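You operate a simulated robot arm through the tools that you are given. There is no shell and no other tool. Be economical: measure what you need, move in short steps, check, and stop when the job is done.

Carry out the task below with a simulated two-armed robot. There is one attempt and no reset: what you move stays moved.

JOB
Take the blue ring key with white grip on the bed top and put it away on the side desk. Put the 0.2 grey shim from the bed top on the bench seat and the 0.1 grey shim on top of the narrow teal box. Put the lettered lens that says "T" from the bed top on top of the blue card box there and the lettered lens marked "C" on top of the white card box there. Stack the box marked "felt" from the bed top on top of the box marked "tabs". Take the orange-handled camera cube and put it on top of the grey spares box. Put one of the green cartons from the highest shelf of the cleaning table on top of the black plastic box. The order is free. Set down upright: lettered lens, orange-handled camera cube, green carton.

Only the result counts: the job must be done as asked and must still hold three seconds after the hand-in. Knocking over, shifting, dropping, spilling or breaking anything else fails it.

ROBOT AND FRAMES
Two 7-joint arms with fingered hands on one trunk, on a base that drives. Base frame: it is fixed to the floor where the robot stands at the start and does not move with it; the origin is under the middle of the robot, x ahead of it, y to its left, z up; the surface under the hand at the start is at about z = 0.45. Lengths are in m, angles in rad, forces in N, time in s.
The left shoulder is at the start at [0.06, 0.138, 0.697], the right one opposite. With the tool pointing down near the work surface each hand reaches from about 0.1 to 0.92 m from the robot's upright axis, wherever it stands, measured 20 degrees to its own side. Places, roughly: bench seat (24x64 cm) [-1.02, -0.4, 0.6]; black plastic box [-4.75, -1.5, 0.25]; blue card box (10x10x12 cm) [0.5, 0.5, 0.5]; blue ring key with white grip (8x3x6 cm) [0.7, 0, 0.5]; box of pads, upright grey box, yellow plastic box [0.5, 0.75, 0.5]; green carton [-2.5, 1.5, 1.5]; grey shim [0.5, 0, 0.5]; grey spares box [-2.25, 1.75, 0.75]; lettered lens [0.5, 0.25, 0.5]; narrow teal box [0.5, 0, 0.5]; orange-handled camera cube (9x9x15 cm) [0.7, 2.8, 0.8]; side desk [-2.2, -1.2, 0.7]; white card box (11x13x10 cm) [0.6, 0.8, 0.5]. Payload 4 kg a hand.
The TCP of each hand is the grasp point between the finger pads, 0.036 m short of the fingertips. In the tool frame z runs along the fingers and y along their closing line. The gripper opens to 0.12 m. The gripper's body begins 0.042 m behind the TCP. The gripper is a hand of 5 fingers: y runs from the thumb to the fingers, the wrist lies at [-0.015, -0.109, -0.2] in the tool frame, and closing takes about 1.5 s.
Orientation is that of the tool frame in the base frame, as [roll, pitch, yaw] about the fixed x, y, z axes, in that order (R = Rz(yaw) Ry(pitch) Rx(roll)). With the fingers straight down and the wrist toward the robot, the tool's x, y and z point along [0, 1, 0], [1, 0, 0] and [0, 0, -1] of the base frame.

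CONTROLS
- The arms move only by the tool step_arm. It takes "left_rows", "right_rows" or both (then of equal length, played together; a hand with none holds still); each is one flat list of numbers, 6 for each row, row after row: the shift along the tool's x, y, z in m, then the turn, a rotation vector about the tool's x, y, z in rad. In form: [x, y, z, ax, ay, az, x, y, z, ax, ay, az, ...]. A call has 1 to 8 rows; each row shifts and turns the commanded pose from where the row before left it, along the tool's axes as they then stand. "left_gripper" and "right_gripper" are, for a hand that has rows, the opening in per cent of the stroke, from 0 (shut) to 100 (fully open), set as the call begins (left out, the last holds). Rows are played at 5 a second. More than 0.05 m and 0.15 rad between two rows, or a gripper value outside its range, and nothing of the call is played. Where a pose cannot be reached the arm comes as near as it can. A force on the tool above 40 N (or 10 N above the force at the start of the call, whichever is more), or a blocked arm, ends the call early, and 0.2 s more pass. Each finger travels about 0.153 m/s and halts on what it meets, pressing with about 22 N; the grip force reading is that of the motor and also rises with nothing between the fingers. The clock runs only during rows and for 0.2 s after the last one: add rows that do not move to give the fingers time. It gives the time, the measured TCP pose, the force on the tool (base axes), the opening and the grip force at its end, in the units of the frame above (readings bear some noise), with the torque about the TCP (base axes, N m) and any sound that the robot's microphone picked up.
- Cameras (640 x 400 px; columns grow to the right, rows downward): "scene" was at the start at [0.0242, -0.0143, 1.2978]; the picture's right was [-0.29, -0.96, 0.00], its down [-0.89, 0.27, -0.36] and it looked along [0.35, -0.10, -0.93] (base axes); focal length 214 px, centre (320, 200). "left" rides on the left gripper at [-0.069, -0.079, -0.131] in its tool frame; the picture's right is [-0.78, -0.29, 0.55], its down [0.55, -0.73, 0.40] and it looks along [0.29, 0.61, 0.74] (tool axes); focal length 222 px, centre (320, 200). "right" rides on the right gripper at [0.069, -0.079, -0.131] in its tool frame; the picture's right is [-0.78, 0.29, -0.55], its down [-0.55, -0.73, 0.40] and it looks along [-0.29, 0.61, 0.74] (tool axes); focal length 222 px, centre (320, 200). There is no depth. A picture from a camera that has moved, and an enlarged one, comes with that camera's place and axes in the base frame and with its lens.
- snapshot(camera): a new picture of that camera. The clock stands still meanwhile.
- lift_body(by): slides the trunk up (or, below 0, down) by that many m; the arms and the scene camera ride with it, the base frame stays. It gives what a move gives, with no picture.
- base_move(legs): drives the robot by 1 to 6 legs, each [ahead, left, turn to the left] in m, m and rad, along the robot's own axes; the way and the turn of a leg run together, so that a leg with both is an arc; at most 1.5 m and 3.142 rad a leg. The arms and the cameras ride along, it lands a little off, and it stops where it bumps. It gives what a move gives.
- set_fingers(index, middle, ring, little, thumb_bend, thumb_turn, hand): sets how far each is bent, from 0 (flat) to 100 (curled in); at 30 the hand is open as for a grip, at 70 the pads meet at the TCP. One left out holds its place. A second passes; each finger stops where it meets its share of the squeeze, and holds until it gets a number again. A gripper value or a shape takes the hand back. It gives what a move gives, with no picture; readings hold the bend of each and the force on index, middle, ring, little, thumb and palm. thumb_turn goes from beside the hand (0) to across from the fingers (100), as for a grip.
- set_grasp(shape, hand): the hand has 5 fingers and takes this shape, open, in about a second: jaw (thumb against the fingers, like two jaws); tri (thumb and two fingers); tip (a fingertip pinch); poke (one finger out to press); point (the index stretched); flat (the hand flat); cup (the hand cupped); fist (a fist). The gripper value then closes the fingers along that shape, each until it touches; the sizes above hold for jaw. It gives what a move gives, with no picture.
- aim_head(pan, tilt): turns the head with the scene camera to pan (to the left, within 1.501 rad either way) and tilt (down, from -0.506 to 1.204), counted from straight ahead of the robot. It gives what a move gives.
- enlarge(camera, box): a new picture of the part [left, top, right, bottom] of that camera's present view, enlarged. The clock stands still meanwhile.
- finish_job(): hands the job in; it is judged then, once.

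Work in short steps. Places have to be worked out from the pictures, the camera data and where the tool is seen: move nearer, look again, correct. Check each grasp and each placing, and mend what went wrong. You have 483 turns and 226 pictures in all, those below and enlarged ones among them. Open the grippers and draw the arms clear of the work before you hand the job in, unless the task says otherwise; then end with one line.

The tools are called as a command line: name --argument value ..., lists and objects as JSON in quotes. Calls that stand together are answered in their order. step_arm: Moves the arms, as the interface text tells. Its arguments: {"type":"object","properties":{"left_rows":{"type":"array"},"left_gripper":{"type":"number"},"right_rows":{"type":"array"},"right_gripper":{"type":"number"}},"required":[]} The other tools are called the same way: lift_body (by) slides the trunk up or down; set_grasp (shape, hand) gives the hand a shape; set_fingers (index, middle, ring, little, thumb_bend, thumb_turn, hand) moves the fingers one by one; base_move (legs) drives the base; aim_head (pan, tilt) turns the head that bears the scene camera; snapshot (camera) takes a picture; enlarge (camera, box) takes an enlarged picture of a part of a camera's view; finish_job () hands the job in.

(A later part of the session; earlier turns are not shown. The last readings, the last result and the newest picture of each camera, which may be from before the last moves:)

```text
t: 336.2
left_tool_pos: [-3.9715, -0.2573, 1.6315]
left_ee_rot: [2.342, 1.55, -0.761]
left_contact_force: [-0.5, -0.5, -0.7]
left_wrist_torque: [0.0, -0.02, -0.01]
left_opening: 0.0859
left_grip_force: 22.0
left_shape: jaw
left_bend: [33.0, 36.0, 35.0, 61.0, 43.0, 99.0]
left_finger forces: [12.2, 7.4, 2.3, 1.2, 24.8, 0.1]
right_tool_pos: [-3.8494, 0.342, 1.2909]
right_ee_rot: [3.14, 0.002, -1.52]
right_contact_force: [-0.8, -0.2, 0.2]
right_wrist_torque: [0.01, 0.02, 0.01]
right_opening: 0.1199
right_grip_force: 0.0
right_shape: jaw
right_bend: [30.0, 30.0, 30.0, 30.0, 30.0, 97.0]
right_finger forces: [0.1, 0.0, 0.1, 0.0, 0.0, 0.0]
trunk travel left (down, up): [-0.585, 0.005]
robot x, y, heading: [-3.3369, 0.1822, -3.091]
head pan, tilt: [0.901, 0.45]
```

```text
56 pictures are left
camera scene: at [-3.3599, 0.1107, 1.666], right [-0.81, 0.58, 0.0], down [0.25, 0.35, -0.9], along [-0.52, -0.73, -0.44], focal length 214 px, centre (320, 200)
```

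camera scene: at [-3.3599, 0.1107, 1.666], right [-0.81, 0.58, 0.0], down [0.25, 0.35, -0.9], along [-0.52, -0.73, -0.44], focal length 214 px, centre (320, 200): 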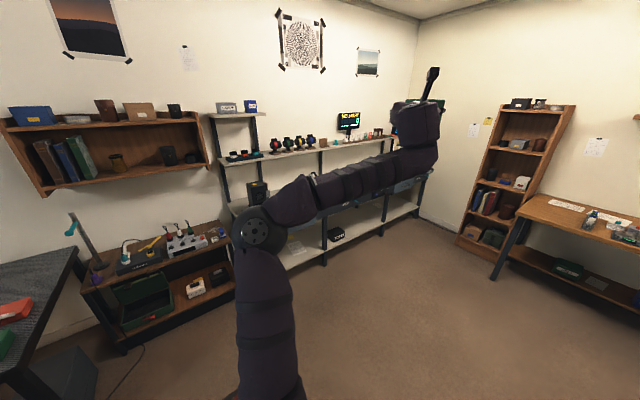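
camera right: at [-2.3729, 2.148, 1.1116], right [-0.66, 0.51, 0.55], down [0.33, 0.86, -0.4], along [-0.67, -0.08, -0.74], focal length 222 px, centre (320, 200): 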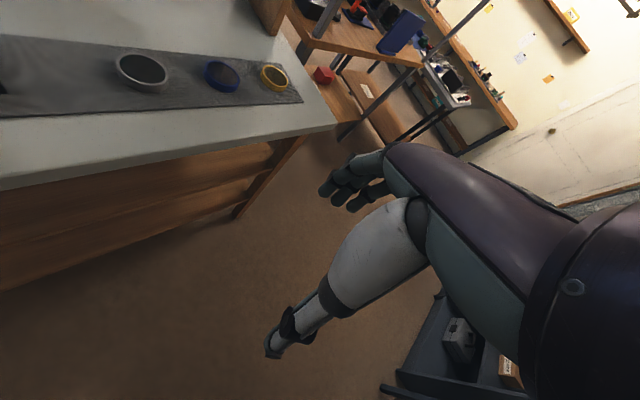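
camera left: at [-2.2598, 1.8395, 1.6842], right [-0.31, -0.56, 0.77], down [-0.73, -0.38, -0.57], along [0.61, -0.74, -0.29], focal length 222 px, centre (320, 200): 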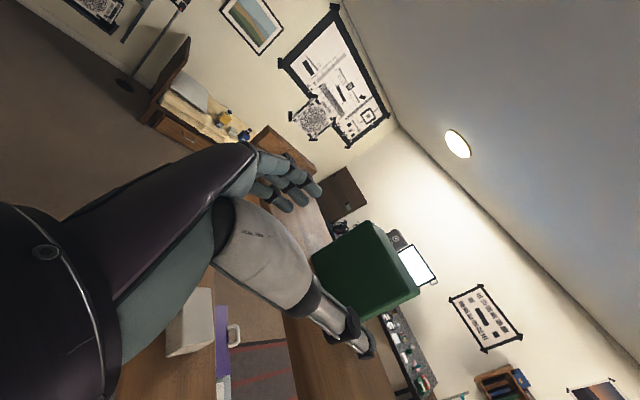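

The black box sits on the workbench's lower shelf near (-4.69, -1.41). I turn to face -y, strafe west, and lower the trunk.

base_move --legs '[[0, 0, 1.52], [0, -1.0, 0], [0, -0.65, 0]]'

lift_body --by -0.5

aim_head --pan 0.15 --tilt 0.5

snapshot --camera "scene"

```text
t: 348.2
left_tool_pos: [-4.5848, -0.452, 1.6311]
left_ee_rot: [2.43, 1.551, 0.836]
left_contact_force: [-0.4, 0.0, -0.8]
left_wrist_torque: [0.03, -0.03, -0.01]
left_opening: 0.0859
left_grip_force: 22.3
left_shape: jaw
left_bend: [33.0, 37.0, 35.0, 61.0, 43.0, 99.0]
left_finger forces: [12.0, 7.1, 2.3, 1.2, 23.9, 0.0]
right_tool_pos: [-5.1782, -0.2918, 1.2907]
right_ee_rot: [3.139, 0.001, -0.015]
right_contact_force: [0.1, 0.0, 1.0]
right_wrist_torque: [0.0, -0.02, 0.02]
right_opening: 0.1198
right_grip_force: 0.1
right_shape: jaw
right_bend: [30.0, 30.0, 30.0, 30.0, 30.0, 97.0]
right_finger forces: [0.1, 0.0, 0.0, 0.1, 0.0, 0.0]
trunk travel left (down, up): [-0.585, 0.005]
robot x, y, heading: [-4.9846, 0.2082, -1.588]
head pan, tilt: [0.901, 0.45]
```

```text
refused: -0.5 is not a number from -0.4 to 0.4
```

```text
t: 349.3
left_tool_pos: [-4.5845, -0.4518, 1.6311]
left_ee_rot: [2.417, 1.549, 0.822]
left_contact_force: [0.6, 0.6, -2.0]
left_wrist_torque: [0.03, 0.02, -0.01]
left_opening: 0.0858
left_grip_force: 22.1
left_shape: jaw
left_bend: [33.0, 37.0, 35.0, 61.0, 43.0, 99.0]
left_finger forces: [12.0, 7.1, 2.3, 1.1, 23.9, 0.0]
right_tool_pos: [-5.1777, -0.2903, 1.2909]
right_ee_rot: [3.141, 0.002, -0.014]
right_contact_force: [-0.6, -0.1, 0.0]
right_wrist_torque: [-0.02, 0.0, -0.01]
right_opening: 0.1197
right_grip_force: 0.0
right_shape: jaw
right_bend: [30.0, 30.0, 30.0, 30.0, 30.0, 97.0]
right_finger forces: [0.0, 0.0, 0.0, 0.1, 0.0, 0.0]
trunk travel left (down, up): [-0.585, 0.005]
robot x, y, heading: [-4.9817, 0.214, -1.585]
head pan, tilt: [0.15, 0.499]
```

```text
55 pictures are left
camera scene: at [-4.9707, 0.1505, 1.6615], right [-0.99, -0.14, 0.0], down [-0.06, 0.47, -0.88], along [0.12, -0.87, -0.48], focal length 214 px, centre (320, 200)
```

scene: 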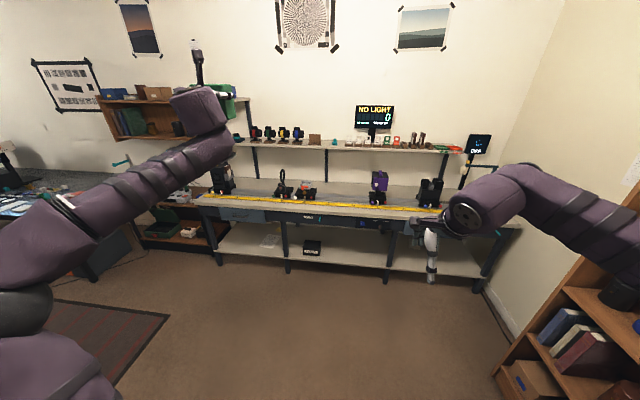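

lift_body --by -0.4

enlarge --camera "scene" --box '[200, 160, 420, 300]'

```text
t: 353.2
left_tool_pos: [-4.5853, -0.4536, 1.2315]
left_ee_rot: [2.325, 1.55, 0.73]
left_contact_force: [-0.6, -0.3, -0.8]
left_wrist_torque: [0.02, 0.04, 0.0]
left_opening: 0.0855
left_grip_force: 22.5
left_shape: jaw
left_bend: [33.0, 37.0, 35.0, 61.0, 43.0, 99.0]
left_finger forces: [12.1, 7.0, 2.3, 1.2, 23.9, 0.0]
right_tool_pos: [-5.177, -0.2913, 0.8907]
right_ee_rot: [3.141, 0.003, -0.013]
right_contact_force: [0.0, 0.1, 0.1]
right_wrist_torque: [0.02, -0.02, -0.04]
right_opening: 0.12
right_grip_force: 0.0
right_shape: jaw
right_bend: [30.0, 30.0, 30.0, 30.0, 30.0, 97.0]
right_finger forces: [0.0, 0.1, 0.1, 0.0, 0.0, 0.0]
trunk travel left (down, up): [-0.185, 0.405]
robot x, y, heading: [-4.9857, 0.2075, -1.587]
head pan, tilt: [0.15, 0.499]
```

```text
2.86 times, centred on (310, 230) of scene
camera zoom: at [-4.9708, 0.1506, 1.2615], right [-0.99, -0.13, 0.0], down [-0.06, 0.47, -0.88], along [0.12, -0.87, -0.48], focal length 613 px, centre (349, 114)
```

zoom: 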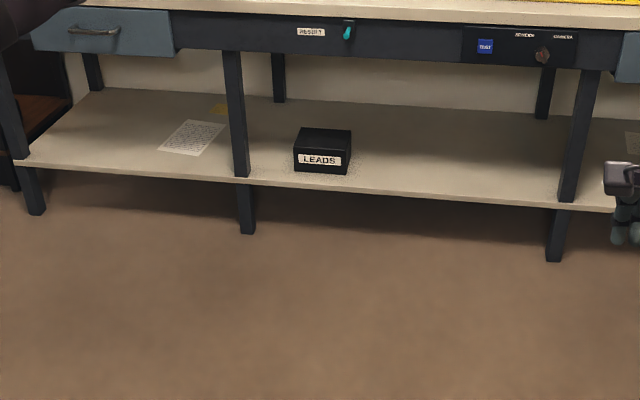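

The LEADS black box: top centre ≈ (-4.682, -1.41, 0.31), shelf opening tall enough. I lower the trunk fully and then the left hand in the open.

lift_body --by -0.18

step_arm --left_rows '[0.045, 0, 0, 0, 0, 0, 0.045, 0, 0, 0, 0, 0, 0.045, 0, 0, 0, 0, 0, 0.045, 0, 0, 0, 0, 0, 0.045, 0, 0, 0, 0, 0, 0.045, 0, 0, 0, 0, 0, 0.045, 0, 0, 0, 0, 0, 0.045, 0, 0, 0, 0, 0]'

```text
t: 355.2
left_tool_pos: [-4.5855, -0.4525, 1.0519]
left_ee_rot: [2.515, 1.55, 0.921]
left_contact_force: [0.0, -0.1, -0.8]
left_wrist_torque: [0.02, -0.02, 0.0]
left_opening: 0.0857
left_grip_force: 21.8
left_shape: jaw
left_bend: [33.0, 37.0, 35.0, 61.0, 43.0, 99.0]
left_finger forces: [12.0, 7.1, 2.3, 1.2, 23.9, 0.0]
right_tool_pos: [-5.1777, -0.2922, 0.7102]
right_ee_rot: [3.139, 0.001, -0.015]
right_contact_force: [0.7, -0.6, 0.0]
right_wrist_torque: [0.0, 0.01, -0.02]
right_opening: 0.12
right_grip_force: 0.1
right_shape: jaw
right_bend: [30.0, 30.0, 30.0, 30.0, 30.0, 97.0]
right_finger forces: [0.0, 0.0, 0.1, 0.1, 0.0, 0.0]
trunk travel left (down, up): [-0.005, 0.585]
robot x, y, heading: [-4.985, 0.2083, -1.584]
head pan, tilt: [0.15, 0.499]
```

```text
t: 357.0
left_tool_pos: [-4.5767, -0.4376, 0.7532]
left_ee_rot: [3.071, 1.523, 1.471]
left_contact_force: [-0.7, -0.1, -1.3]
left_wrist_torque: [0.01, 0.01, 0.01]
left_opening: 0.0856
left_grip_force: 21.8
left_shape: jaw
left_bend: [33.0, 37.0, 36.0, 61.0, 43.0, 99.0]
left_finger forces: [12.0, 7.0, 2.3, 1.3, 23.6, 0.0]
left hand out of reach, approached as far as the arm can: row 7, 8
right_tool_pos: [-5.1779, -0.2916, 0.7093]
right_ee_rot: [3.14, 0.001, -0.014]
right_contact_force: [0.8, 0.0, -0.4]
right_wrist_torque: [-0.03, 0.02, 0.0]
right_opening: 0.1196
right_grip_force: 0.0
right_shape: jaw
right_bend: [30.0, 30.0, 30.0, 30.0, 30.0, 97.0]
right_finger forces: [0.0, 0.0, 0.0, 0.1, 0.0, 0.0]
trunk travel left (down, up): [-0.005, 0.585]
robot x, y, heading: [-4.9813, 0.2113, -1.587]
head pan, tilt: [0.15, 0.499]
```

Limited here; I try reaching further forward while lowering.

step_arm --left_rows '[0, 0, 0.045, 0, 0, 0, 0, 0, 0.045, 0, 0, 0, 0.035, 0.02, 0.02, 0, 0, 0, 0.035, 0.02, 0.02, 0, 0, 0, 0.045, 0, 0, 0, 0, 0, 0.045, 0, 0, 0, 0, 0]'

snapshot --camera "scene"

```text
t: 358.4
left_tool_pos: [-4.52, -0.561, 0.7477]
left_ee_rot: [-3.066, 1.509, 1.616]
left_contact_force: [0.8, -0.9, -0.7]
left_wrist_torque: [0.0, 0.05, 0.0]
left_opening: 0.0853
left_grip_force: 22.2
left_shape: jaw
left_bend: [33.0, 37.0, 36.0, 61.0, 43.0, 99.0]
left_finger forces: [11.9, 7.0, 2.4, 1.2, 23.7, 0.0]
left hand out of reach, approached as far as the arm can: row 1, 2, 3, 4, 5, 6
right_tool_pos: [-5.1762, -0.2917, 0.7109]
right_ee_rot: [3.14, 0.001, -0.016]
right_contact_force: [0.0, -0.2, 0.1]
right_wrist_torque: [0.0, -0.02, -0.01]
right_opening: 0.1197
right_grip_force: 0.1
right_shape: jaw
right_bend: [30.0, 30.0, 30.0, 30.0, 30.0, 97.0]
right_finger forces: [0.1, 0.0, 0.0, 0.0, 0.0, 0.0]
trunk travel left (down, up): [-0.005, 0.585]
robot x, y, heading: [-4.9879, 0.2104, -1.587]
head pan, tilt: [0.15, 0.499]
```

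```text
53 pictures are left
camera scene: at [-4.9707, 0.1504, 1.0815], right [-0.99, -0.13, 0.0], down [-0.06, 0.47, -0.88], along [0.12, -0.87, -0.48], focal length 214 px, centre (320, 200)
```

scene: 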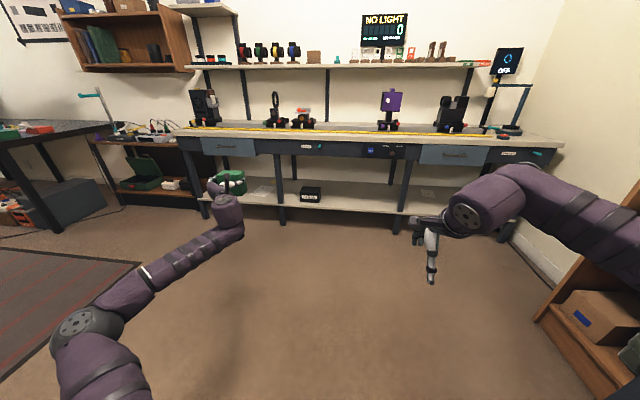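

The horizontally rolled left hand can't go low enough for the shelf. Plan: set the carton down on a free spot of the workbench top, then take it from above with the right hand and place it on the black box. I raise the trunk and move closer to inspect the bench top.

lift_body --by 0.3

base_move --legs '[[0.5, 0, 0]]'

aim_head --pan 0.1 --tilt 0.55

snapshot --camera "scene"

```text
t: 361.4
left_tool_pos: [-4.5218, -0.5615, 1.0491]
left_ee_rot: [-3.116, 1.51, 1.566]
left_contact_force: [0.7, -0.4, -1.6]
left_wrist_torque: [-0.01, -0.02, -0.03]
left_opening: 0.0853
left_grip_force: 21.7
left_shape: jaw
left_bend: [33.0, 37.0, 36.0, 61.0, 43.0, 99.0]
left_finger forces: [12.1, 7.0, 2.4, 1.1, 23.8, 0.1]
right_tool_pos: [-5.177, -0.2912, 1.0105]
right_ee_rot: [3.14, 0.001, -0.015]
right_contact_force: [-0.1, -0.3, 0.0]
right_wrist_torque: [0.03, -0.02, -0.01]
right_opening: 0.1194
right_grip_force: 0.0
right_shape: jaw
right_bend: [30.0, 30.0, 30.0, 30.0, 30.0, 97.0]
right_finger forces: [0.0, 0.1, 0.1, 0.0, 0.0, 0.0]
trunk travel left (down, up): [-0.305, 0.285]
robot x, y, heading: [-4.9885, 0.2098, -1.588]
head pan, tilt: [0.15, 0.499]
```

```text
t: 364.3
left_tool_pos: [-4.5199, -1.0476, 1.0482]
left_ee_rot: [-3.077, 1.51, 1.611]
left_contact_force: [0.2, -0.5, -1.4]
left_wrist_torque: [0.03, 0.04, 0.02]
left_opening: 0.0858
left_grip_force: 22.1
left_shape: jaw
left_bend: [33.0, 37.0, 36.0, 61.0, 43.0, 99.0]
left_finger forces: [11.9, 7.0, 2.4, 1.1, 23.6, 0.1]
right_tool_pos: [-5.1791, -0.7832, 1.0114]
right_ee_rot: [3.14, 0.001, -0.006]
right_contact_force: [0.0, -0.2, 0.3]
right_wrist_torque: [-0.01, 0.01, -0.02]
right_opening: 0.1197
right_grip_force: 0.0
right_shape: jaw
right_bend: [30.0, 30.0, 30.0, 30.0, 30.0, 97.0]
right_finger forces: [0.1, 0.1, 0.0, 0.0, 0.0, 0.1]
trunk travel left (down, up): [-0.305, 0.285]
robot x, y, heading: [-4.9881, -0.2845, -1.573]
head pan, tilt: [0.15, 0.499]
```

```text
t: 364.9
left_tool_pos: [-4.5203, -1.0482, 1.0492]
left_ee_rot: [-3.075, 1.511, 1.613]
left_contact_force: [0.2, -0.8, -0.5]
left_wrist_torque: [0.03, 0.02, 0.0]
left_opening: 0.0857
left_grip_force: 21.7
left_shape: jaw
left_bend: [33.0, 37.0, 36.0, 61.0, 43.0, 99.0]
left_finger forces: [12.0, 7.0, 2.4, 1.3, 23.8, 0.1]
right_tool_pos: [-5.1788, -0.7833, 1.01]
right_ee_rot: [3.14, 0.002, -0.004]
right_contact_force: [-0.2, 0.1, -0.4]
right_wrist_torque: [-0.03, -0.01, 0.02]
right_opening: 0.1199
right_grip_force: 0.0
right_shape: jaw
right_bend: [30.0, 30.0, 30.0, 30.0, 30.0, 97.0]
right_finger forces: [0.0, 0.1, 0.0, 0.0, 0.0, 0.1]
trunk travel left (down, up): [-0.305, 0.285]
robot x, y, heading: [-4.9899, -0.2789, -1.584]
head pan, tilt: [0.099, 0.55]
```

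```text
52 pictures are left
camera scene: at [-4.9803, -0.3399, 1.3769], right [-1.0, -0.09, 0.0], down [-0.05, 0.52, -0.85], along [0.08, -0.85, -0.52], focal length 214 px, centre (320, 200)
```

scene: 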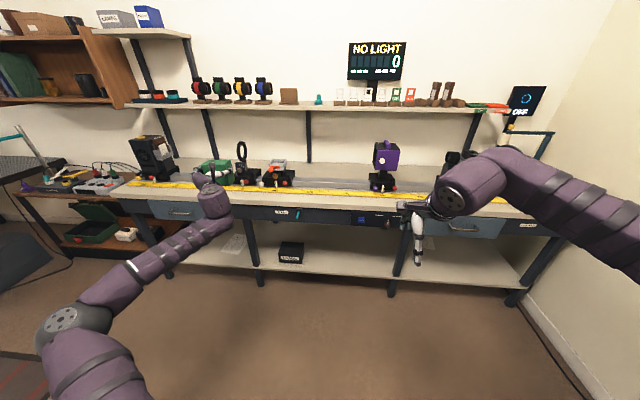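

enlarge --camera "scene" --box '[190, 130, 420, 280]'

```text
2.67 times, centred on (305, 205) of scene
camera zoom: at [-4.9803, -0.3399, 1.3769], right [-1.0, -0.09, 0.0], down [-0.05, 0.52, -0.85], along [0.08, -0.85, -0.52], focal length 572 px, centre (360, 187)
```

zoom: 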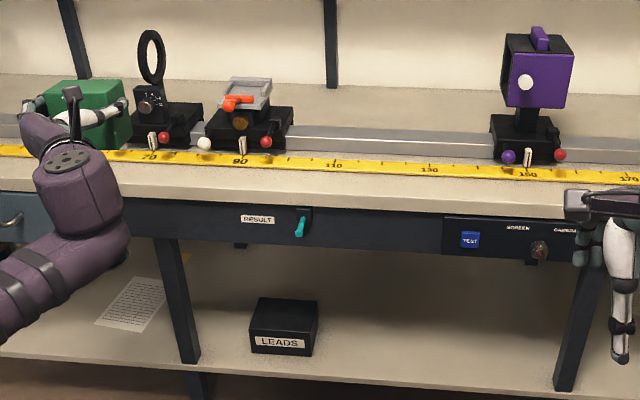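

The strip in front of the yellow ruler is free and just deep enough for a temporary set-down. I level the carton, drive forward to bring it over the strip, and lower by the trunk.

step_arm --left_rows '[0, 0, 0, 0, -0.05, 0]'

base_move --legs '[[0.255, 0, 0]]'

lift_body --by -0.16

aim_head --pan 0.5 --tilt 0.6

snapshot --camera "scene"

```text
t: 365.3
left_tool_pos: [-4.5196, -1.0472, 1.0499]
left_ee_rot: [-3.09, 1.509, 1.599]
left_contact_force: [-0.5, -0.8, -1.4]
left_wrist_torque: [0.04, 0.01, 0.02]
left_opening: 0.0857
left_grip_force: 22.2
left_shape: jaw
left_bend: [33.0, 37.0, 36.0, 61.0, 43.0, 99.0]
left_finger forces: [12.1, 7.0, 2.4, 1.2, 23.7, 0.0]
right_tool_pos: [-5.1779, -0.7841, 1.0107]
right_ee_rot: [3.141, 0.002, -0.006]
right_contact_force: [0.2, -0.2, -0.6]
right_wrist_torque: [0.0, 0.0, 0.03]
right_opening: 0.1196
right_grip_force: 0.1
right_shape: jaw
right_bend: [30.0, 30.0, 30.0, 30.0, 30.0, 97.0]
right_finger forces: [0.0, 0.0, 0.0, 0.0, 0.0, 0.1]
trunk travel left (down, up): [-0.305, 0.285]
robot x, y, heading: [-4.9882, -0.2809, -1.581]
head pan, tilt: [0.099, 0.55]
```

```text
t: 367.2
left_tool_pos: [-4.5269, -1.3101, 1.0493]
left_ee_rot: [-3.084, 1.512, 1.6]
left_contact_force: [0.4, 0.9, -1.2]
left_wrist_torque: [0.0, 0.0, -0.01]
left_opening: 0.0855
left_grip_force: 22.1
left_shape: jaw
left_bend: [33.0, 37.0, 36.0, 61.0, 43.0, 99.0]
left_finger forces: [12.1, 7.0, 2.3, 1.2, 23.7, 0.1]
right_tool_pos: [-5.1832, -1.0427, 1.0109]
right_ee_rot: [3.141, 0.002, -0.012]
right_contact_force: [0.3, -0.1, -0.3]
right_wrist_torque: [0.0, 0.0, -0.01]
right_opening: 0.12
right_grip_force: 0.1
right_shape: jaw
right_bend: [30.0, 30.0, 30.0, 30.0, 30.0, 97.0]
right_finger forces: [0.0, 0.0, 0.0, 0.0, 0.0, 0.1]
trunk travel left (down, up): [-0.305, 0.285]
robot x, y, heading: [-4.9898, -0.542, -1.586]
head pan, tilt: [0.099, 0.55]
```

```text
t: 369.0
left_tool_pos: [-4.5321, -1.307, 0.8985]
left_ee_rot: [3.054, 1.522, 1.449]
left_contact_force: [-13.4, 12.8, 30.8]
left_wrist_torque: [-0.79, -1.02, 0.13]
left_opening: 0.086
left_grip_force: 22.3
left_shape: jaw
left_bend: [34.0, 36.0, 33.0, 56.0, 41.0, 96.0]
left_finger forces: [12.3, 10.0, 3.1, 1.0, 35.6, 0.0]
right_tool_pos: [-5.1856, -1.0397, 0.8524]
right_ee_rot: [3.136, 0.0, -0.011]
right_contact_force: [0.3, 1.1, 0.9]
right_wrist_torque: [0.01, 0.05, -0.04]
right_opening: 0.1198
right_grip_force: 0.0
right_shape: jaw
right_bend: [30.0, 30.0, 30.0, 30.0, 30.0, 97.0]
right_finger forces: [0.0, 0.1, 0.0, 0.1, 0.1, 0.1]
trunk travel left (down, up): [-0.145, 0.445]
robot x, y, heading: [-4.9932, -0.5428, -1.589]
head pan, tilt: [0.099, 0.55]
```

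```text
t: 369.9
left_tool_pos: [-4.5288, -1.3085, 0.8942]
left_ee_rot: [3.098, 1.517, 1.498]
left_contact_force: [-5.8, 6.2, 27.6]
left_wrist_torque: [-0.88, -0.98, 0.05]
left_opening: 0.0861
left_grip_force: 22.2
left_shape: jaw
left_bend: [33.0, 36.0, 33.0, 64.0, 41.0, 95.0]
left_finger forces: [14.0, 10.1, 3.1, 1.2, 31.3, 0.0]
right_tool_pos: [-5.185, -1.0411, 0.8511]
right_ee_rot: [3.139, -0.001, -0.013]
right_contact_force: [-1.4, -0.4, 0.3]
right_wrist_torque: [0.0, 0.0, 0.02]
right_opening: 0.1198
right_grip_force: 0.1
right_shape: jaw
right_bend: [30.0, 30.0, 30.0, 30.0, 30.0, 97.0]
right_finger forces: [0.1, 0.1, 0.0, 0.1, 0.0, 0.0]
trunk travel left (down, up): [-0.145, 0.445]
robot x, y, heading: [-4.9938, -0.5415, -1.584]
head pan, tilt: [0.499, 0.6]
```

```text
50 pictures are left
camera scene: at [-4.9516, -0.5855, 1.2127], right [-0.88, -0.47, 0.0], down [-0.26, 0.5, -0.83], along [0.39, -0.73, -0.56], focal length 214 px, centre (320, 200)
```

scene: 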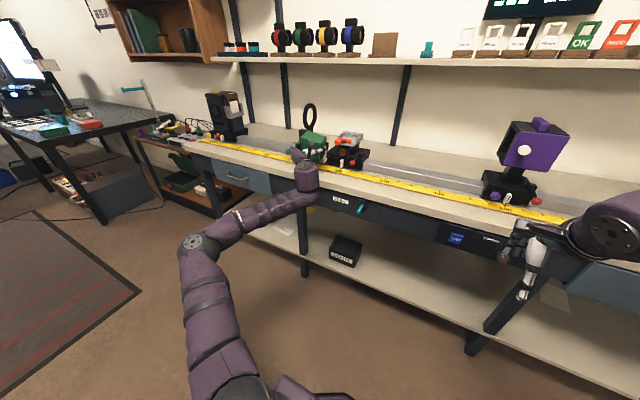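

Contact came earlier than expected (bench top ≈0.83). I relieve the pressure by raising 1.2 cm and look closely.

lift_body --by 0.012

enlarge --camera "scene" --box '[260, 90, 390, 200]'

snapshot --camera "left"

```text
t: 370.5
left_tool_pos: [-4.5278, -1.3095, 0.9002]
left_ee_rot: [-3.089, 1.509, 1.595]
left_contact_force: [-3.9, 2.5, 8.8]
left_wrist_torque: [-0.27, -0.26, -0.06]
left_opening: 0.0859
left_grip_force: 22.1
left_shape: jaw
left_bend: [34.0, 36.0, 33.0, 65.0, 41.0, 96.0]
left_finger forces: [12.1, 9.3, 2.8, 4.0, 29.0, 0.0]
right_tool_pos: [-5.1846, -1.0413, 0.8631]
right_ee_rot: [3.139, 0.002, -0.012]
right_contact_force: [0.1, 0.0, -0.1]
right_wrist_torque: [0.01, 0.0, -0.01]
right_opening: 0.1195
right_grip_force: 0.1
right_shape: jaw
right_bend: [30.0, 30.0, 30.0, 30.0, 30.0, 97.0]
right_finger forces: [0.0, 0.0, 0.0, 0.0, 0.0, 0.0]
trunk travel left (down, up): [-0.157, 0.433]
robot x, y, heading: [-4.9913, -0.5412, -1.585]
head pan, tilt: [0.499, 0.6]
```

```text
3.64 times, centred on (325, 145) of scene
camera zoom: at [-4.9505, -0.5872, 1.2243], right [-0.88, -0.47, 0.0], down [-0.26, 0.5, -0.83], along [0.39, -0.73, -0.56], focal length 780 px, centre (302, 400)
```

zoom: 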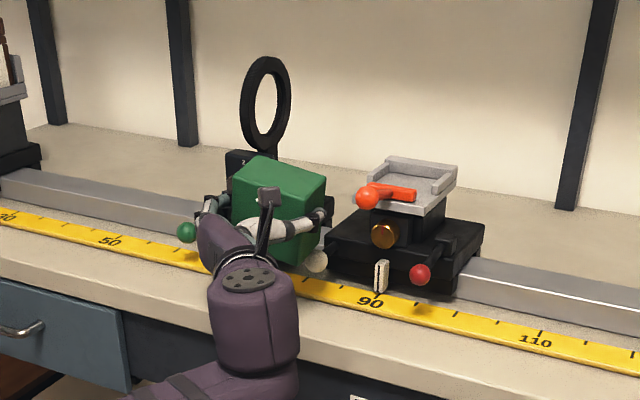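

```text
48 pictures are left
camera left: at [-4.6023, -1.1811, 0.9781], right [-0.3, -0.59, 0.75], down [-0.75, -0.34, -0.57], along [0.59, -0.73, -0.33], focal length 222 px, centre (320, 200)
```

left: 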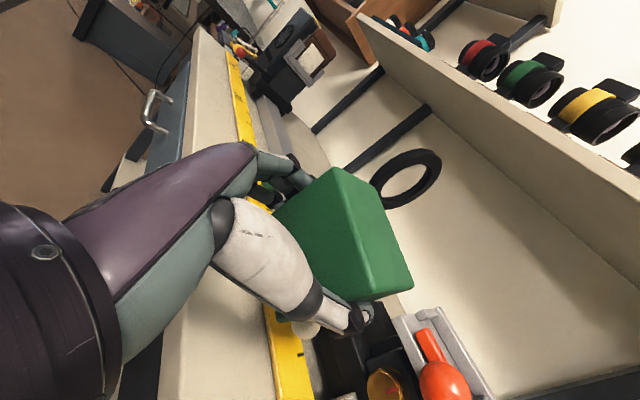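

The carton came down onto the ring carriage's front clip rather than clear bench. I raise it away immediately and check that nothing was shifted.

lift_body --by 0.12

base_move --legs '[[-0.25, 0, 0]]'

enlarge --camera "scene" --box '[220, 100, 420, 240]'

```text
t: 372.0
left_tool_pos: [-4.5278, -1.3108, 1.0205]
left_ee_rot: [-3.081, 1.509, 1.602]
left_contact_force: [-0.2, -0.4, -0.6]
left_wrist_torque: [0.02, -0.01, -0.01]
left_opening: 0.0864
left_grip_force: 22.0
left_shape: jaw
left_bend: [34.0, 36.0, 33.0, 64.0, 41.0, 98.0]
left_finger forces: [11.7, 9.7, 2.9, 5.4, 26.9, 0.1]
right_tool_pos: [-5.1838, -1.0426, 0.9833]
right_ee_rot: [3.14, 0.002, -0.012]
right_contact_force: [0.0, -0.6, -1.1]
right_wrist_torque: [-0.01, 0.01, -0.02]
right_opening: 0.12
right_grip_force: 0.0
right_shape: jaw
right_bend: [30.0, 30.0, 30.0, 30.0, 30.0, 97.0]
right_finger forces: [0.1, 0.1, 0.1, 0.0, 0.0, 0.0]
trunk travel left (down, up): [-0.277, 0.313]
robot x, y, heading: [-4.9962, -0.5453, -1.579]
head pan, tilt: [0.499, 0.6]
```

```text
t: 373.8
left_tool_pos: [-4.5272, -1.0644, 1.0223]
left_ee_rot: [-3.066, 1.511, 1.612]
left_contact_force: [0.1, -0.5, -1.2]
left_wrist_torque: [0.02, 0.01, -0.05]
left_opening: 0.0862
left_grip_force: 21.9
left_shape: jaw
left_bend: [34.0, 36.0, 33.0, 64.0, 41.0, 98.0]
left_finger forces: [11.7, 9.6, 2.9, 5.5, 27.0, 0.1]
right_tool_pos: [-5.1828, -0.7915, 0.9829]
right_ee_rot: [3.139, 0.002, -0.016]
right_contact_force: [0.0, 0.5, 1.2]
right_wrist_torque: [0.0, 0.01, 0.0]
right_opening: 0.1195
right_grip_force: 0.2
right_shape: jaw
right_bend: [30.0, 30.0, 30.0, 30.0, 30.0, 97.0]
right_finger forces: [0.0, 0.1, 0.0, 0.1, 0.0, 0.1]
trunk travel left (down, up): [-0.277, 0.313]
robot x, y, heading: [-4.9881, -0.2919, -1.591]
head pan, tilt: [0.499, 0.6]
```

```text
2.86 times, centred on (320, 170) of scene
camera zoom: at [-4.9461, -0.3384, 1.3444], right [-0.89, -0.46, 0.0], down [-0.26, 0.5, -0.83], along [0.38, -0.73, -0.56], focal length 613 px, centre (320, 286)
```

zoom: 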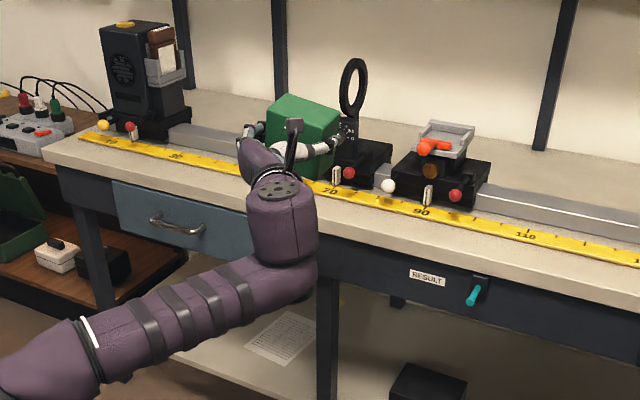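

Nothing was shifted (carriage still at the 70 mark). A clear stretch of bench lies around ruler mark 42 (x≈-4.2). I move over there.

base_move --legs '[[0, 0.33, 0.01], [0.2, 0, 0]]'

enlarge --camera "scene" --box '[220, 60, 420, 220]'

snapshot --camera "left"

```text
t: 377.2
left_tool_pos: [-4.1723, -1.2538, 1.0207]
left_ee_rot: [-3.065, 1.509, 1.636]
left_contact_force: [0.0, 0.3, -0.4]
left_wrist_torque: [0.01, -0.02, -0.02]
left_opening: 0.0861
left_grip_force: 22.1
left_shape: jaw
left_bend: [34.0, 36.0, 33.0, 64.0, 41.0, 98.0]
left_finger forces: [11.8, 9.7, 2.9, 5.4, 27.1, 0.1]
right_tool_pos: [-4.8355, -0.9965, 0.9832]
right_ee_rot: [3.14, 0.001, 0.006]
right_contact_force: [0.4, 0.2, -0.2]
right_wrist_torque: [0.02, -0.01, 0.02]
right_opening: 0.1198
right_grip_force: 0.1
right_shape: jaw
right_bend: [30.0, 30.0, 30.0, 30.0, 30.0, 97.0]
right_finger forces: [0.0, 0.0, 0.1, 0.1, 0.1, 0.0]
trunk travel left (down, up): [-0.277, 0.313]
robot x, y, heading: [-4.6536, -0.4909, -1.572]
head pan, tilt: [0.499, 0.6]
```

```text
2.50 times, centred on (320, 140) of scene
camera zoom: at [-4.6076, -0.5386, 1.3444], right [-0.88, -0.48, 0.0], down [-0.27, 0.5, -0.82], along [0.4, -0.72, -0.57], focal length 536 px, centre (320, 350)
```

zoom: 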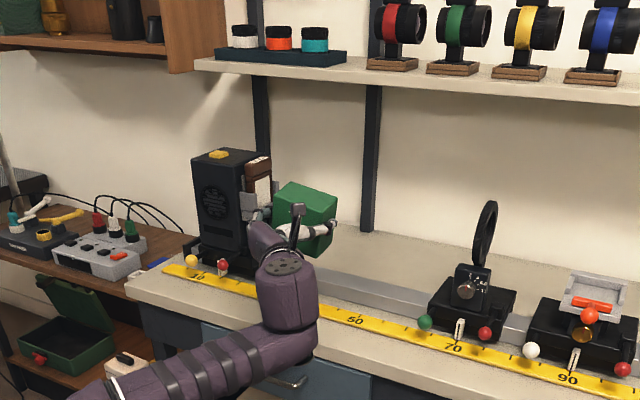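

```text
45 pictures are left
camera left: at [-4.2506, -1.126, 1.0986], right [-0.3, -0.59, 0.75], down [-0.74, -0.35, -0.57], along [0.6, -0.73, -0.33], focal length 222 px, centre (320, 200)
```

left: 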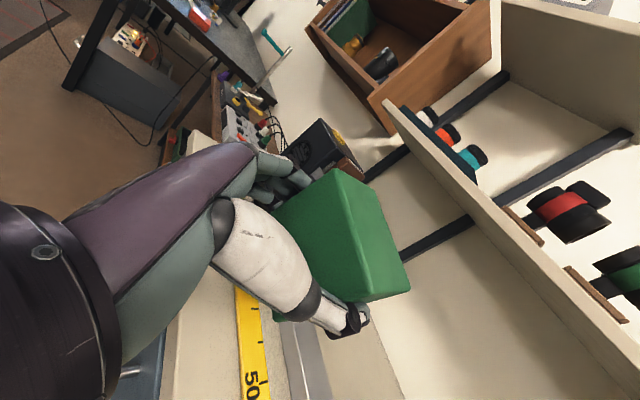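

The carton is level and above clear bench. I nudge forward 2 cm and lower gradually.

base_move --legs '[[0.024, 0, 0]]'

lift_body --by -0.115

enlarge --camera "scene" --box '[240, 80, 380, 200]'

```text
t: 378.0
left_tool_pos: [-4.1732, -1.2785, 1.0213]
left_ee_rot: [-3.083, 1.507, 1.617]
left_contact_force: [0.5, 0.7, -1.3]
left_wrist_torque: [0.02, 0.0, 0.05]
left_opening: 0.0865
left_grip_force: 22.4
left_shape: jaw
left_bend: [34.0, 36.0, 33.0, 64.0, 41.0, 98.0]
left_finger forces: [11.8, 9.6, 2.8, 5.5, 27.0, 0.0]
right_tool_pos: [-4.834, -1.0212, 0.9825]
right_ee_rot: [3.14, 0.001, 0.005]
right_contact_force: [0.7, -0.6, -0.7]
right_wrist_torque: [0.02, 0.01, 0.02]
right_opening: 0.1196
right_grip_force: 0.1
right_shape: jaw
right_bend: [30.0, 30.0, 30.0, 30.0, 30.0, 97.0]
right_finger forces: [0.0, 0.0, 0.0, 0.1, 0.0, 0.0]
trunk travel left (down, up): [-0.277, 0.313]
robot x, y, heading: [-4.6526, -0.5154, -1.567]
head pan, tilt: [0.499, 0.6]
```

```text
t: 379.4
left_tool_pos: [-4.173, -1.2775, 0.9048]
left_ee_rot: [-3.086, 1.51, 1.615]
left_contact_force: [0.0, -0.3, -0.9]
left_wrist_torque: [0.02, -0.04, -0.03]
left_opening: 0.0865
left_grip_force: 22.0
left_shape: jaw
left_bend: [34.0, 36.0, 33.0, 64.0, 41.0, 98.0]
left_finger forces: [11.8, 9.5, 2.8, 5.4, 27.0, 0.1]
right_tool_pos: [-4.8344, -1.0205, 0.8678]
right_ee_rot: [3.14, 0.001, 0.005]
right_contact_force: [-0.1, -0.1, 0.5]
right_wrist_torque: [0.02, -0.01, 0.01]
right_opening: 0.12
right_grip_force: 0.2
right_shape: jaw
right_bend: [30.0, 30.0, 30.0, 30.0, 30.0, 97.0]
right_finger forces: [0.0, 0.0, 0.0, 0.0, 0.0, 0.0]
trunk travel left (down, up): [-0.162, 0.428]
robot x, y, heading: [-4.6486, -0.5169, -1.564]
head pan, tilt: [0.499, 0.6]
```

```text
3.33 times, centred on (310, 140) of scene
camera zoom: at [-4.6075, -0.5625, 1.2295], right [-0.88, -0.48, 0.0], down [-0.27, 0.5, -0.82], along [0.4, -0.72, -0.57], focal length 715 px, centre (353, 400)
```

zoom: 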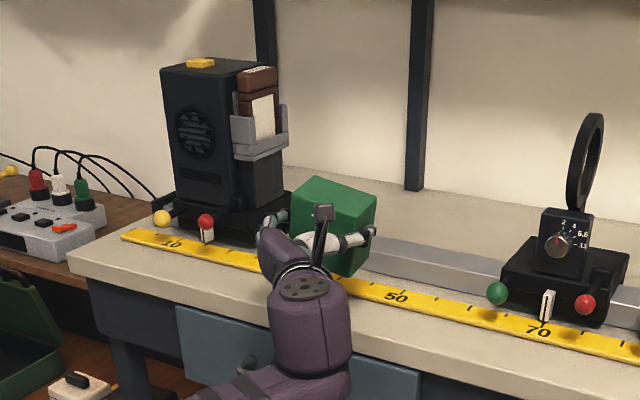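

lift_body --by -0.02

lift_body --by -0.008

lift_body --by -0.006

```text
t: 380.1
left_tool_pos: [-4.1733, -1.2774, 0.8859]
left_ee_rot: [-3.065, 1.509, 1.635]
left_contact_force: [-0.5, 0.2, -0.6]
left_wrist_torque: [-0.01, -0.02, 0.03]
left_opening: 0.0864
left_grip_force: 22.0
left_shape: jaw
left_bend: [34.0, 36.0, 33.0, 64.0, 41.0, 98.0]
left_finger forces: [11.6, 9.5, 2.9, 5.3, 27.0, 0.1]
right_tool_pos: [-4.8333, -1.0205, 0.8481]
right_ee_rot: [3.14, 0.001, 0.005]
right_contact_force: [0.6, -1.4, -1.2]
right_wrist_torque: [0.0, 0.02, 0.02]
right_opening: 0.1201
right_grip_force: 0.0
right_shape: jaw
right_bend: [30.0, 30.0, 30.0, 30.0, 30.0, 97.0]
right_finger forces: [0.0, 0.0, 0.0, 0.0, 0.0, 0.0]
trunk travel left (down, up): [-0.142, 0.448]
robot x, y, heading: [-4.65, -0.5175, -1.564]
head pan, tilt: [0.499, 0.6]
```

```text
t: 380.7
left_tool_pos: [-4.1724, -1.2783, 0.8774]
left_ee_rot: [-3.07, 1.511, 1.631]
left_contact_force: [1.0, 0.6, -1.5]
left_wrist_torque: [0.05, 0.06, -0.01]
left_opening: 0.0865
left_grip_force: 21.6
left_shape: jaw
left_bend: [34.0, 36.0, 33.0, 64.0, 41.0, 98.0]
left_finger forces: [11.7, 9.5, 3.0, 5.3, 26.9, 0.1]
right_tool_pos: [-4.8338, -1.02, 0.8386]
right_ee_rot: [3.14, 0.003, 0.006]
right_contact_force: [-0.4, -0.5, 0.0]
right_wrist_torque: [-0.02, 0.0, 0.01]
right_opening: 0.1198
right_grip_force: 0.1
right_shape: jaw
right_bend: [30.0, 30.0, 30.0, 30.0, 30.0, 97.0]
right_finger forces: [0.1, 0.1, 0.0, 0.0, 0.1, 0.1]
trunk travel left (down, up): [-0.134, 0.456]
robot x, y, heading: [-4.6492, -0.517, -1.569]
head pan, tilt: [0.499, 0.6]
```

```text
t: 381.2
left_tool_pos: [-4.1721, -1.2775, 0.8722]
left_ee_rot: [-3.09, 1.51, 1.608]
left_contact_force: [0.1, -0.1, -1.1]
left_wrist_torque: [0.02, 0.03, 0.02]
left_opening: 0.0866
left_grip_force: 22.5
left_shape: jaw
left_bend: [34.0, 36.0, 33.0, 64.0, 41.0, 98.0]
left_finger forces: [11.8, 9.5, 2.9, 5.2, 27.0, 0.1]
right_tool_pos: [-4.835, -1.021, 0.8334]
right_ee_rot: [3.139, 0.002, 0.004]
right_contact_force: [-0.9, -0.2, -0.3]
right_wrist_torque: [-0.01, -0.05, 0.02]
right_opening: 0.1198
right_grip_force: 0.1
right_shape: jaw
right_bend: [30.0, 30.0, 30.0, 30.0, 30.0, 97.0]
right_finger forces: [0.0, 0.0, 0.1, 0.0, 0.0, 0.0]
trunk travel left (down, up): [-0.128, 0.462]
robot x, y, heading: [-4.6524, -0.5159, -1.57]
head pan, tilt: [0.499, 0.6]
```

No contact yet; continue in small steps.

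lift_body --by -0.006

lift_body --by -0.006

snapshot --camera "left"

```text
t: 381.8
left_tool_pos: [-4.1728, -1.2771, 0.8664]
left_ee_rot: [-3.086, 1.51, 1.614]
left_contact_force: [-0.1, -0.3, -0.9]
left_wrist_torque: [0.01, -0.03, 0.04]
left_opening: 0.0863
left_grip_force: 21.9
left_shape: jaw
left_bend: [34.0, 36.0, 33.0, 64.0, 41.0, 98.0]
left_finger forces: [11.7, 9.5, 2.9, 5.4, 27.0, 0.1]
right_tool_pos: [-4.8358, -1.0211, 0.8276]
right_ee_rot: [3.139, 0.003, 0.006]
right_contact_force: [-0.2, 0.3, -0.9]
right_wrist_torque: [-0.01, -0.02, 0.01]
right_opening: 0.1196
right_grip_force: 0.0
right_shape: jaw
right_bend: [30.0, 30.0, 30.0, 30.0, 30.0, 97.0]
right_finger forces: [0.0, 0.0, 0.0, 0.1, 0.0, 0.1]
trunk travel left (down, up): [-0.122, 0.468]
robot x, y, heading: [-4.6511, -0.5176, -1.569]
head pan, tilt: [0.499, 0.6]
```

```text
t: 382.3
left_tool_pos: [-4.173, -1.2781, 0.8605]
left_ee_rot: [-3.051, 1.508, 1.649]
left_contact_force: [0.0, 0.2, -0.9]
left_wrist_torque: [0.01, -0.02, 0.0]
left_opening: 0.0866
left_grip_force: 22.4
left_shape: jaw
left_bend: [34.0, 36.0, 33.0, 64.0, 41.0, 98.0]
left_finger forces: [11.7, 9.5, 2.9, 5.4, 27.0, 0.0]
right_tool_pos: [-4.835, -1.0205, 0.8208]
right_ee_rot: [3.139, 0.0, 0.005]
right_contact_force: [-0.3, 0.2, 0.1]
right_wrist_torque: [-0.03, -0.02, -0.02]
right_opening: 0.1201
right_grip_force: 0.0
right_shape: jaw
right_bend: [30.0, 30.0, 30.0, 30.0, 30.0, 97.0]
right_finger forces: [0.0, 0.0, 0.1, 0.0, 0.0, 0.0]
trunk travel left (down, up): [-0.116, 0.474]
robot x, y, heading: [-4.65, -0.5154, -1.571]
head pan, tilt: [0.499, 0.6]
```

```text
43 pictures are left
camera left: at [-4.2504, -1.1499, 0.9377], right [-0.3, -0.59, 0.75], down [-0.74, -0.35, -0.57], along [0.6, -0.72, -0.33], focal length 222 px, centre (320, 200)
```

left: 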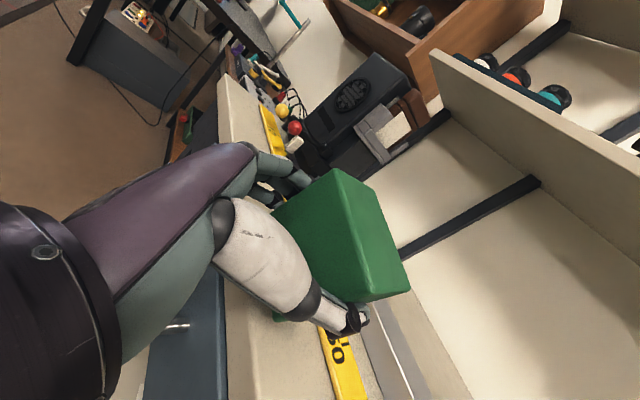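

lift_body --by -0.008

lift_body --by -0.008

enlarge --camera "scene" --box '[250, 90, 350, 180]'

```text
t: 382.9
left_tool_pos: [-4.1732, -1.2775, 0.8522]
left_ee_rot: [-3.117, 1.511, 1.583]
left_contact_force: [0.6, 0.7, -0.7]
left_wrist_torque: [0.05, 0.02, 0.0]
left_opening: 0.0864
left_grip_force: 22.4
left_shape: jaw
left_bend: [34.0, 36.0, 33.0, 64.0, 41.0, 98.0]
left_finger forces: [11.6, 9.5, 2.9, 5.4, 27.0, 0.0]
right_tool_pos: [-4.8341, -1.0201, 0.8133]
right_ee_rot: [3.14, 0.001, 0.006]
right_contact_force: [0.0, -0.9, 0.8]
right_wrist_torque: [-0.03, -0.04, -0.01]
right_opening: 0.1196
right_grip_force: 0.1
right_shape: jaw
right_bend: [30.0, 30.0, 30.0, 30.0, 30.0, 97.0]
right_finger forces: [0.0, 0.0, 0.0, 0.1, 0.0, 0.0]
trunk travel left (down, up): [-0.108, 0.482]
robot x, y, heading: [-4.6549, -0.5141, -1.568]
head pan, tilt: [0.499, 0.6]
```

```text
t: 383.5
left_tool_pos: [-4.1722, -1.2778, 0.8424]
left_ee_rot: [-3.072, 1.511, 1.628]
left_contact_force: [-0.4, 0.0, -1.2]
left_wrist_torque: [0.03, 0.03, -0.05]
left_opening: 0.0865
left_grip_force: 22.3
left_shape: jaw
left_bend: [34.0, 36.0, 33.0, 64.0, 41.0, 98.0]
left_finger forces: [11.8, 9.6, 2.9, 5.5, 26.9, 0.0]
right_tool_pos: [-4.8341, -1.021, 0.8056]
right_ee_rot: [3.141, 0.002, 0.006]
right_contact_force: [0.0, 0.2, 0.2]
right_wrist_torque: [-0.01, -0.01, 0.01]
right_opening: 0.1197
right_grip_force: 0.1
right_shape: jaw
right_bend: [30.0, 30.0, 30.0, 30.0, 30.0, 97.0]
right_finger forces: [0.0, 0.0, 0.1, 0.0, 0.0, 0.0]
trunk travel left (down, up): [-0.1, 0.49]
robot x, y, heading: [-4.6505, -0.5159, -1.566]
head pan, tilt: [0.499, 0.6]
```

```text
4.44 times, centred on (300, 135) of scene
camera zoom: at [-4.6075, -0.5625, 1.1674], right [-0.88, -0.48, 0.0], down [-0.27, 0.5, -0.82], along [0.4, -0.72, -0.57], focal length 953 px, centre (409, 489)
```

zoom: 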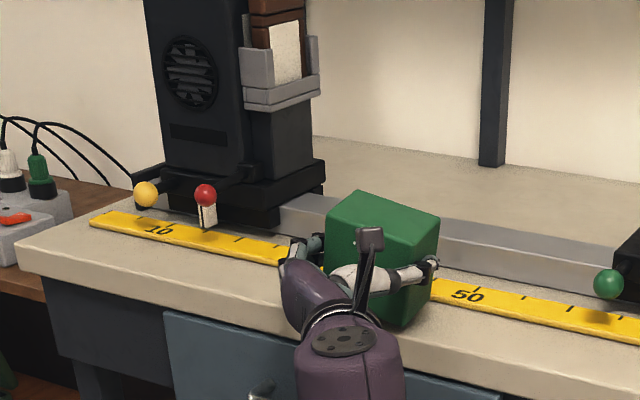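

lift_body --by -0.007

lift_body --by -0.007

lift_body --by -0.007

```text
t: 384.0
left_tool_pos: [-4.1744, -1.2773, 0.8372]
left_ee_rot: [-3.089, 1.508, 1.613]
left_contact_force: [0.0, 0.3, -1.4]
left_wrist_torque: [0.01, 0.03, 0.01]
left_opening: 0.0867
left_grip_force: 21.3
left_shape: jaw
left_bend: [34.0, 36.0, 33.0, 64.0, 41.0, 98.0]
left_finger forces: [11.7, 9.7, 2.9, 5.3, 26.8, 0.1]
right_tool_pos: [-4.8353, -1.0207, 0.7978]
right_ee_rot: [3.14, 0.001, 0.005]
right_contact_force: [0.3, 0.4, 0.3]
right_wrist_torque: [0.01, -0.03, -0.01]
right_opening: 0.1195
right_grip_force: 0.1
right_shape: jaw
right_bend: [30.0, 30.0, 30.0, 30.0, 30.0, 97.0]
right_finger forces: [0.1, 0.0, 0.1, 0.1, 0.0, 0.0]
trunk travel left (down, up): [-0.093, 0.497]
robot x, y, heading: [-4.6504, -0.5166, -1.568]
head pan, tilt: [0.499, 0.6]
```

```text
t: 384.6
left_tool_pos: [-4.1738, -1.2769, 0.8325]
left_ee_rot: [-3.077, 1.512, 1.623]
left_contact_force: [1.5, -0.5, 7.4]
left_wrist_torque: [-0.08, 0.23, 0.05]
left_opening: 0.0867
left_grip_force: 21.6
left_shape: jaw
left_bend: [34.0, 36.0, 34.0, 65.0, 42.0, 96.0]
left_finger forces: [12.9, 8.2, 2.6, 3.4, 21.4, 0.0]
right_tool_pos: [-4.8349, -1.0206, 0.7918]
right_ee_rot: [3.14, 0.003, 0.005]
right_contact_force: [-0.1, 0.2, -0.1]
right_wrist_torque: [0.0, 0.0, 0.02]
right_opening: 0.1196
right_grip_force: 0.0
right_shape: jaw
right_bend: [30.0, 30.0, 30.0, 30.0, 30.0, 97.0]
right_finger forces: [0.0, 0.1, 0.0, 0.0, 0.0, 0.0]
trunk travel left (down, up): [-0.086, 0.504]
robot x, y, heading: [-4.6475, -0.5124, -1.566]
head pan, tilt: [0.499, 0.6]
```

```text
t: 385.2
left_tool_pos: [-4.1736, -1.2776, 0.8268]
left_ee_rot: [-3.083, 1.514, 1.616]
left_contact_force: [2.2, -1.7, 15.8]
left_wrist_torque: [-0.14, -0.27, -0.01]
left_opening: 0.0866
left_grip_force: 22.4
left_shape: jaw
left_bend: [34.0, 36.0, 34.0, 65.0, 42.0, 96.0]
left_finger forces: [12.2, 8.0, 3.0, 14.6, 20.2, 0.0]
right_tool_pos: [-4.8346, -1.0193, 0.7854]
right_ee_rot: [3.14, 0.001, 0.006]
right_contact_force: [-0.1, 0.0, 0.2]
right_wrist_torque: [0.03, 0.01, 0.01]
right_opening: 0.1199
right_grip_force: 0.1
right_shape: jaw
right_bend: [30.0, 30.0, 30.0, 30.0, 30.0, 97.0]
right_finger forces: [0.0, 0.1, 0.0, 0.1, 0.0, 0.0]
trunk travel left (down, up): [-0.079, 0.511]
robot x, y, heading: [-4.6502, -0.5146, -1.57]
head pan, tilt: [0.499, 0.6]
```

Contact on the bench. I open the hand and back straight away.

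step_arm --left_rows '[0, 0, 0, 0, 0, 0, 0, 0, 0, 0, 0, 0, 0, 0, 0, 0, 0, 0, 0, 0, 0, 0, 0, 0]' --left_gripper 100

base_move --legs '[[-0.25, 0, 0]]'

enlarge --camera "scene" --box '[220, 80, 400, 220]'

```text
t: 386.2
left_tool_pos: [-4.175, -1.2773, 0.8268]
left_ee_rot: [3.133, 1.513, 1.548]
left_contact_force: [-7.9, -1.0, 18.8]
left_wrist_torque: [-0.12, -0.75, -0.06]
left_opening: 0.1196
left_grip_force: 0.2
left_shape: jaw
left_bend: [30.0, 30.0, 30.0, 35.0, 30.0, 97.0]
left_finger forces: [0.1, 0.1, 0.0, 20.2, 0.1, 0.0]
right_tool_pos: [-4.8361, -1.0201, 0.7857]
right_ee_rot: [3.14, 0.001, 0.004]
right_contact_force: [-0.8, 0.0, -0.4]
right_wrist_torque: [-0.04, -0.01, 0.01]
right_opening: 0.1199
right_grip_force: 0.0
right_shape: jaw
right_bend: [30.0, 30.0, 30.0, 30.0, 30.0, 97.0]
right_finger forces: [0.0, 0.0, 0.1, 0.1, 0.0, 0.1]
trunk travel left (down, up): [-0.079, 0.511]
robot x, y, heading: [-4.6533, -0.5172, -1.564]
head pan, tilt: [0.499, 0.6]
```

```text
t: 388.0
left_tool_pos: [-4.1785, -1.03, 0.8228]
left_ee_rot: [-3.102, 1.509, 1.593]
left_contact_force: [0.1, -0.3, -0.6]
left_wrist_torque: [-0.01, 0.0, 0.03]
left_opening: 0.1196
left_grip_force: 0.1
left_shape: jaw
left_bend: [30.0, 30.0, 30.0, 30.0, 30.0, 97.0]
left_finger forces: [0.1, 0.0, 0.1, 0.0, 0.1, 0.1]
right_tool_pos: [-4.8376, -0.7691, 0.7848]
right_ee_rot: [3.139, 0.002, -0.001]
right_contact_force: [-0.6, 0.1, -0.3]
right_wrist_torque: [0.01, 0.01, 0.0]
right_opening: 0.1199
right_grip_force: 0.0
right_shape: jaw
right_bend: [30.0, 30.0, 30.0, 30.0, 30.0, 97.0]
right_finger forces: [0.0, 0.1, 0.1, 0.0, 0.0, 0.0]
trunk travel left (down, up): [-0.079, 0.511]
robot x, y, heading: [-4.6497, -0.2668, -1.571]
head pan, tilt: [0.499, 0.6]
```

```text
2.86 times, centred on (310, 150) of scene
camera zoom: at [-4.608, -0.3132, 1.1464], right [-0.88, -0.48, 0.0], down [-0.27, 0.5, -0.82], along [0.39, -0.72, -0.57], focal length 613 px, centre (349, 343)
```

zoom: 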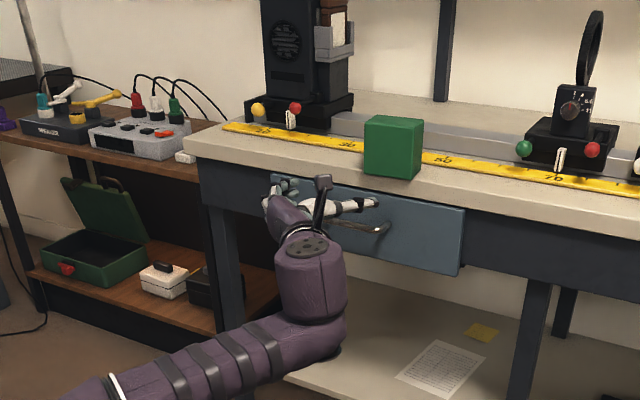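

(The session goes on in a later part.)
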